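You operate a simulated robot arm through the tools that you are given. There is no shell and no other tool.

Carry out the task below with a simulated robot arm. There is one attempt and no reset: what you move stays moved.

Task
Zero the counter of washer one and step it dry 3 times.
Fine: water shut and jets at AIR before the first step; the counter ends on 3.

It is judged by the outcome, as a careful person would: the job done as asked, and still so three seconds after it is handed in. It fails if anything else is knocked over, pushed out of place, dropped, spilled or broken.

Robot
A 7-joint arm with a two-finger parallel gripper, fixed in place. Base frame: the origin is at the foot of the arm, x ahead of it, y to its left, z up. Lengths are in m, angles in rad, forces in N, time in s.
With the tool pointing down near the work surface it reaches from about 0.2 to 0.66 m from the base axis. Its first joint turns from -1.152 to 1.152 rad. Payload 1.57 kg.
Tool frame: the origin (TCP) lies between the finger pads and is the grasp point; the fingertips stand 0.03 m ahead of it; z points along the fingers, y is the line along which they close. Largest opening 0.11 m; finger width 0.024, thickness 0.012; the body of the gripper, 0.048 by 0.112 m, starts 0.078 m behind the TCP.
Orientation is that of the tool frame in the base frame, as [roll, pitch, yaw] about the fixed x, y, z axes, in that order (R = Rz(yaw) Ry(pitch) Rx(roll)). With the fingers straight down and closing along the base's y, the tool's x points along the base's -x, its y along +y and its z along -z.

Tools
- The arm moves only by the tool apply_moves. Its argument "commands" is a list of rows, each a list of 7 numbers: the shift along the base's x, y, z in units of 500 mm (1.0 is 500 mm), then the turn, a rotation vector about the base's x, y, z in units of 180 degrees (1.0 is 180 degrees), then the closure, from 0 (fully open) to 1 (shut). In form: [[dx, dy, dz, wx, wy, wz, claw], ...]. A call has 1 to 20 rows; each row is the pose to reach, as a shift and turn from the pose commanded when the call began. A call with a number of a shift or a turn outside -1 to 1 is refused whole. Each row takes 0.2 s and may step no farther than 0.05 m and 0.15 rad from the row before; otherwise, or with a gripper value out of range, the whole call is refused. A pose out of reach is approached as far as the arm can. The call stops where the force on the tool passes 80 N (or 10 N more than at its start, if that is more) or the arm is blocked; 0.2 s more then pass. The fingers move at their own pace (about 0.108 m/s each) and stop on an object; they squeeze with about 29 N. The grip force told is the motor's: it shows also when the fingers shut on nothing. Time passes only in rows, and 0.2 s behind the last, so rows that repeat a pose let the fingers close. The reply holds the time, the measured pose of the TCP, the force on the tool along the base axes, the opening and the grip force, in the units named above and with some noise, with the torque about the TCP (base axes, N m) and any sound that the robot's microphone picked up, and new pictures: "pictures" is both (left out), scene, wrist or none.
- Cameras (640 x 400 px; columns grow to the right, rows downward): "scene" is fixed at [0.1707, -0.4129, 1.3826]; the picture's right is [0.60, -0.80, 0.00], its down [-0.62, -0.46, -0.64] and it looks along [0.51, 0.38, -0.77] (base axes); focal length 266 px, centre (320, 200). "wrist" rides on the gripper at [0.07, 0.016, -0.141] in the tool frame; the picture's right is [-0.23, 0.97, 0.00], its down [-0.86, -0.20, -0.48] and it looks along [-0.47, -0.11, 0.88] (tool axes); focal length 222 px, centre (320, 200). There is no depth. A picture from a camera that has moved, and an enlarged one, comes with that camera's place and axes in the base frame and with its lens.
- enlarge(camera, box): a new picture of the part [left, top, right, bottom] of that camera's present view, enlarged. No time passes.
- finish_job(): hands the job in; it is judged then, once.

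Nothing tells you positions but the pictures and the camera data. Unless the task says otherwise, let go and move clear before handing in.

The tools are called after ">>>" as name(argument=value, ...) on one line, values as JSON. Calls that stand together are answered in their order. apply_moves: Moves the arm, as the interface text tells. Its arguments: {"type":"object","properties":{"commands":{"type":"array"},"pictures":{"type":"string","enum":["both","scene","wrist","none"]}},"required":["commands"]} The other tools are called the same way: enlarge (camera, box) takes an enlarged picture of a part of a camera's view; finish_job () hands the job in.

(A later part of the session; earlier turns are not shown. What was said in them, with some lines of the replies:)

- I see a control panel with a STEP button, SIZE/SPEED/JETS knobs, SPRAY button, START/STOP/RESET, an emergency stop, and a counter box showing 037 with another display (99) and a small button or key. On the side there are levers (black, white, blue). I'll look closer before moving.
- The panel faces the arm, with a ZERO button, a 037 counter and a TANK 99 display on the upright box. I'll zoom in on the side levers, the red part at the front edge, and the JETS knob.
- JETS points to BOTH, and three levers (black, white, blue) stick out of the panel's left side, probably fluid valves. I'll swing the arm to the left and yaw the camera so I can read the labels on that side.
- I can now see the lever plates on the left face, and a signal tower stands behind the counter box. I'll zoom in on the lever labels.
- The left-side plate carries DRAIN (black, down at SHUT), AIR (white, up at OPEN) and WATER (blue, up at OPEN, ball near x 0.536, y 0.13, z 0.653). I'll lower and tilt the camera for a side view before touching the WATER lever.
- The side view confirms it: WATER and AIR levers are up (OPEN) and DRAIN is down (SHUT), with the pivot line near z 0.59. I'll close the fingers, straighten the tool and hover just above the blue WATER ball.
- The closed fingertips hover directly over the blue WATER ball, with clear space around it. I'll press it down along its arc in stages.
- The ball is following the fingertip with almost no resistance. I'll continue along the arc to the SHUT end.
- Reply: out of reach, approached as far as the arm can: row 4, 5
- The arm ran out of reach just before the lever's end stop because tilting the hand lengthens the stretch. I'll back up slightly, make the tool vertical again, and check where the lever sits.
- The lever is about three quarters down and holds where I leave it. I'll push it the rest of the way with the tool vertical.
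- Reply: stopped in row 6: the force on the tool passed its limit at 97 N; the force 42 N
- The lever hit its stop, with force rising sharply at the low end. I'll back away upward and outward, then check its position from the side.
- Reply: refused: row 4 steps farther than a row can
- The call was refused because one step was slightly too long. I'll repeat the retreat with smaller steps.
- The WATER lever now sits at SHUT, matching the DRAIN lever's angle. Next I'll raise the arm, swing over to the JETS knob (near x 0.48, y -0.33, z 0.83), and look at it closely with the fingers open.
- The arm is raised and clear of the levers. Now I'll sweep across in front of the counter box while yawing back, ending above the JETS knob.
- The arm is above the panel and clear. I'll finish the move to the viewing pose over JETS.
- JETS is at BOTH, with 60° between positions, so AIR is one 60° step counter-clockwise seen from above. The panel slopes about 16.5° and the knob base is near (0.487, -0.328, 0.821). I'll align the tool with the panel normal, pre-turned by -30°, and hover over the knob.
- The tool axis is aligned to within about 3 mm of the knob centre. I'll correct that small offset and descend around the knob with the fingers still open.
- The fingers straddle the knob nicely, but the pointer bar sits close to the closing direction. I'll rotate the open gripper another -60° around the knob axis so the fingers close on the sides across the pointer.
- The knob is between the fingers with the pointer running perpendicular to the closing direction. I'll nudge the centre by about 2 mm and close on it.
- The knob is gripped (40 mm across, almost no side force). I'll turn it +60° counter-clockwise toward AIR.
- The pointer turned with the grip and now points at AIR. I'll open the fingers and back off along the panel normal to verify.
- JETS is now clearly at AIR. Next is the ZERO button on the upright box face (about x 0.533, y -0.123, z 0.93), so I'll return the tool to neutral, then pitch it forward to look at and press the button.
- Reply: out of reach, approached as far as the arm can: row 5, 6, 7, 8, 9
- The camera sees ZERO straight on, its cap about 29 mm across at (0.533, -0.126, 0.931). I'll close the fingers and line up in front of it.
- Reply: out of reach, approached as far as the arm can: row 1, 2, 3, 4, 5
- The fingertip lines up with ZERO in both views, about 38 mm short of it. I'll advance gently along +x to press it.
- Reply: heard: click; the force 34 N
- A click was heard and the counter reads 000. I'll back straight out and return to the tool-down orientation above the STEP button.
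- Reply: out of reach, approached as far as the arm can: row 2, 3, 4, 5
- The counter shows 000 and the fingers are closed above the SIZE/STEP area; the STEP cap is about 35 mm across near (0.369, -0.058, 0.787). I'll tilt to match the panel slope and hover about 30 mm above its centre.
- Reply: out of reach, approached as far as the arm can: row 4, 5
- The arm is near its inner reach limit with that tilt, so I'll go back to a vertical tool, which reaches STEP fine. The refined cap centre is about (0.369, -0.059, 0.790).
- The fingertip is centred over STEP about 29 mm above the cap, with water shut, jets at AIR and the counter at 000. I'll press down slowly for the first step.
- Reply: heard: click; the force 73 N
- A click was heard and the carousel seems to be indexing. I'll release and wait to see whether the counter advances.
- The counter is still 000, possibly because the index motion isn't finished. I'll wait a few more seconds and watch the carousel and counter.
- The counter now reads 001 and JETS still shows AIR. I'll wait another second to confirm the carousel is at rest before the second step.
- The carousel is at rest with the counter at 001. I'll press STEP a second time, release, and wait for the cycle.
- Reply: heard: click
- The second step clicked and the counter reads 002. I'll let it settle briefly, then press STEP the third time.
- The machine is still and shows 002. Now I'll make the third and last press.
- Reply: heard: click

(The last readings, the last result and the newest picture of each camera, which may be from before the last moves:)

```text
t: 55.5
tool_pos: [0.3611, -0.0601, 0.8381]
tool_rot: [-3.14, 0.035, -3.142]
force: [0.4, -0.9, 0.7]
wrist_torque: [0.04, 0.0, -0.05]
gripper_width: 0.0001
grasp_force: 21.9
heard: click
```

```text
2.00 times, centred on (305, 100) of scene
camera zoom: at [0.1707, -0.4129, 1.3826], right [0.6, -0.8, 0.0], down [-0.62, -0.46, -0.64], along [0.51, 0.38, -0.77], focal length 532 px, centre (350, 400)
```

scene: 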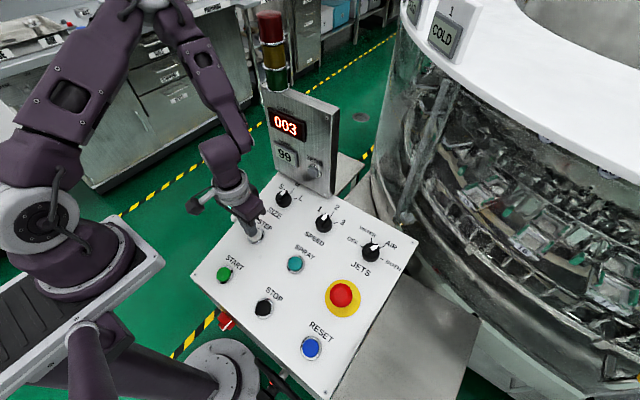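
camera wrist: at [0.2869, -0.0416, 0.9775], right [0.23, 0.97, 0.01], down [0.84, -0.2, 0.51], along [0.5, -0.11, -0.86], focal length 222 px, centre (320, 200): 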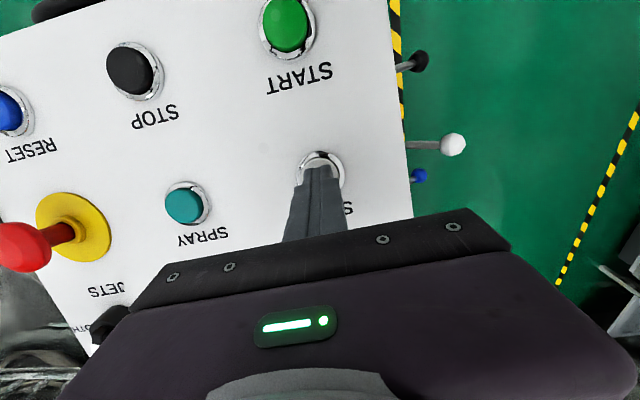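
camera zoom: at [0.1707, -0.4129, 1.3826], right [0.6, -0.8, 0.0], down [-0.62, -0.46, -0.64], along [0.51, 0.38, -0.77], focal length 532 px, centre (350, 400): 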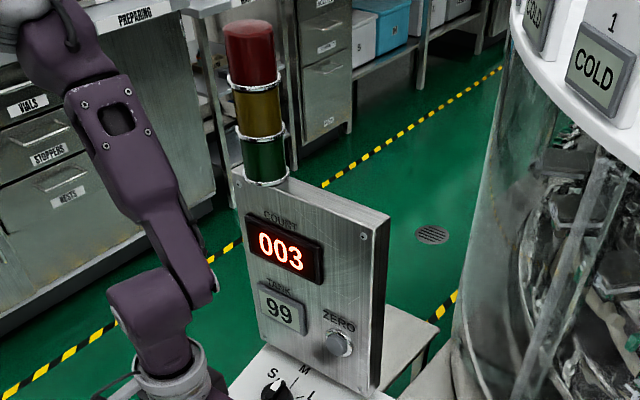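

The counter reads 003 after three clicks. I'll raise the arm straight up, clear of the panel, and check everything once more.

>>> apply_moves(commands=[[0, 0, 0.08, 0, 0, 0, 1], [0, 0, 0.17, 0, 0, 0, 1], [0.01, 0, 0.26, 0, 0, 0, 1], [0.03, 0, 0.35, 0, 0, 0, 0.5], [0.05, 0, 0.43, 0, 0, 0, 0], [0.05, 0, 0.43, 0, 0, 0, 0], [0.05, 0, 0.43, 0, 0, 0, 0]], pictures="both")

>>> enlarge(camera="wrist", box=[100, 0, 460, 200])

>>> enlarge(camera="scene", box=[190, 80, 430, 280])

```text
t: 57.1
tool_pos: [0.3849, -0.0606, 1.0551]
tool_rot: [-3.14, 0.035, -3.141]
force: [-0.4, 0.6, 0.3]
wrist_torque: [0.0, 0.02, 0.0]
gripper_width: 0.1101
grasp_force: 0.1
camera wrist: at [0.3113, -0.0432, 1.1942], right [0.23, 0.97, 0.01], down [0.84, -0.2, 0.51], along [0.5, -0.11, -0.86], focal length 222 px, centre (320, 200)
```

scene: 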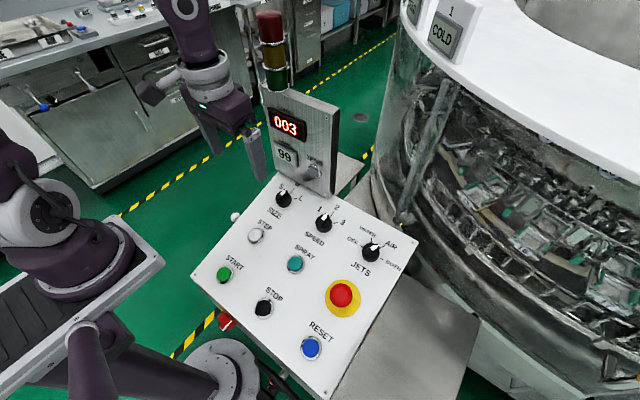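
wrist: 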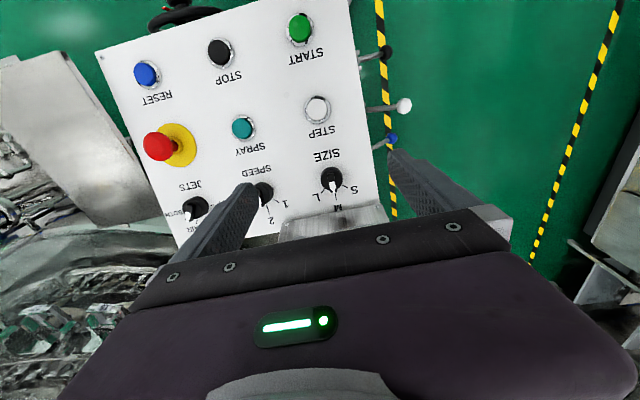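

```text
1.78 times, centred on (280, 100) of wrist
camera zoom: at [0.3113, -0.0432, 1.1942], right [0.23, 0.97, 0.01], down [0.84, -0.2, 0.51], along [0.5, -0.11, -0.86], focal length 395 px, centre (391, 378)
```

zoom: 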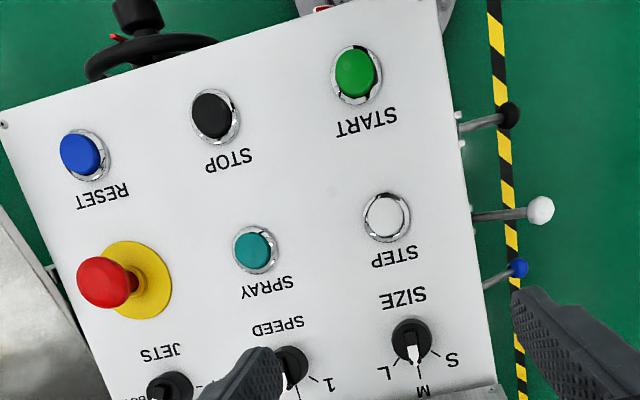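

```text
2.00 times, centred on (310, 180) of scene
camera zoom: at [0.1707, -0.4129, 1.3826], right [0.6, -0.8, 0.0], down [-0.62, -0.46, -0.64], along [0.51, 0.38, -0.77], focal length 532 px, centre (340, 240)
```

zoom: 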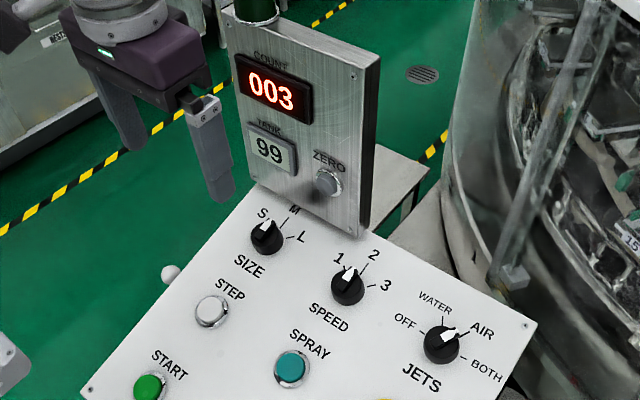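

Counter reads 003, JETS is at AIR, the WATER lever is at SHUT, and the AIR and DRAIN levers are unchanged. The arm is clear with its fingers open, so I'm handing the job in.

>>> finish_job()

```text
The job is handed in.
```

Washer one's counter is zeroed and the machine has been stepped dry three times. The counter now reads 003.

- **Water:** I pushed the WATER lever down to SHUT before the first step. It was open at the start.
- **Jets:** I turned the JETS knob from BOTH to AIR before the first step.
- **Zero:** Pressing ZERO took the counter from 037 to 000.
- **Steps:** I pressed STEP three times, letting the counter advance each time before the next press.

The AIR and DRAIN levers were not touched. The lever stop briefly took about 97 N when I pushed the WATER lever home, and nothing looked damaged or out of place. The arm is raised clear of the panel with its fingers open.
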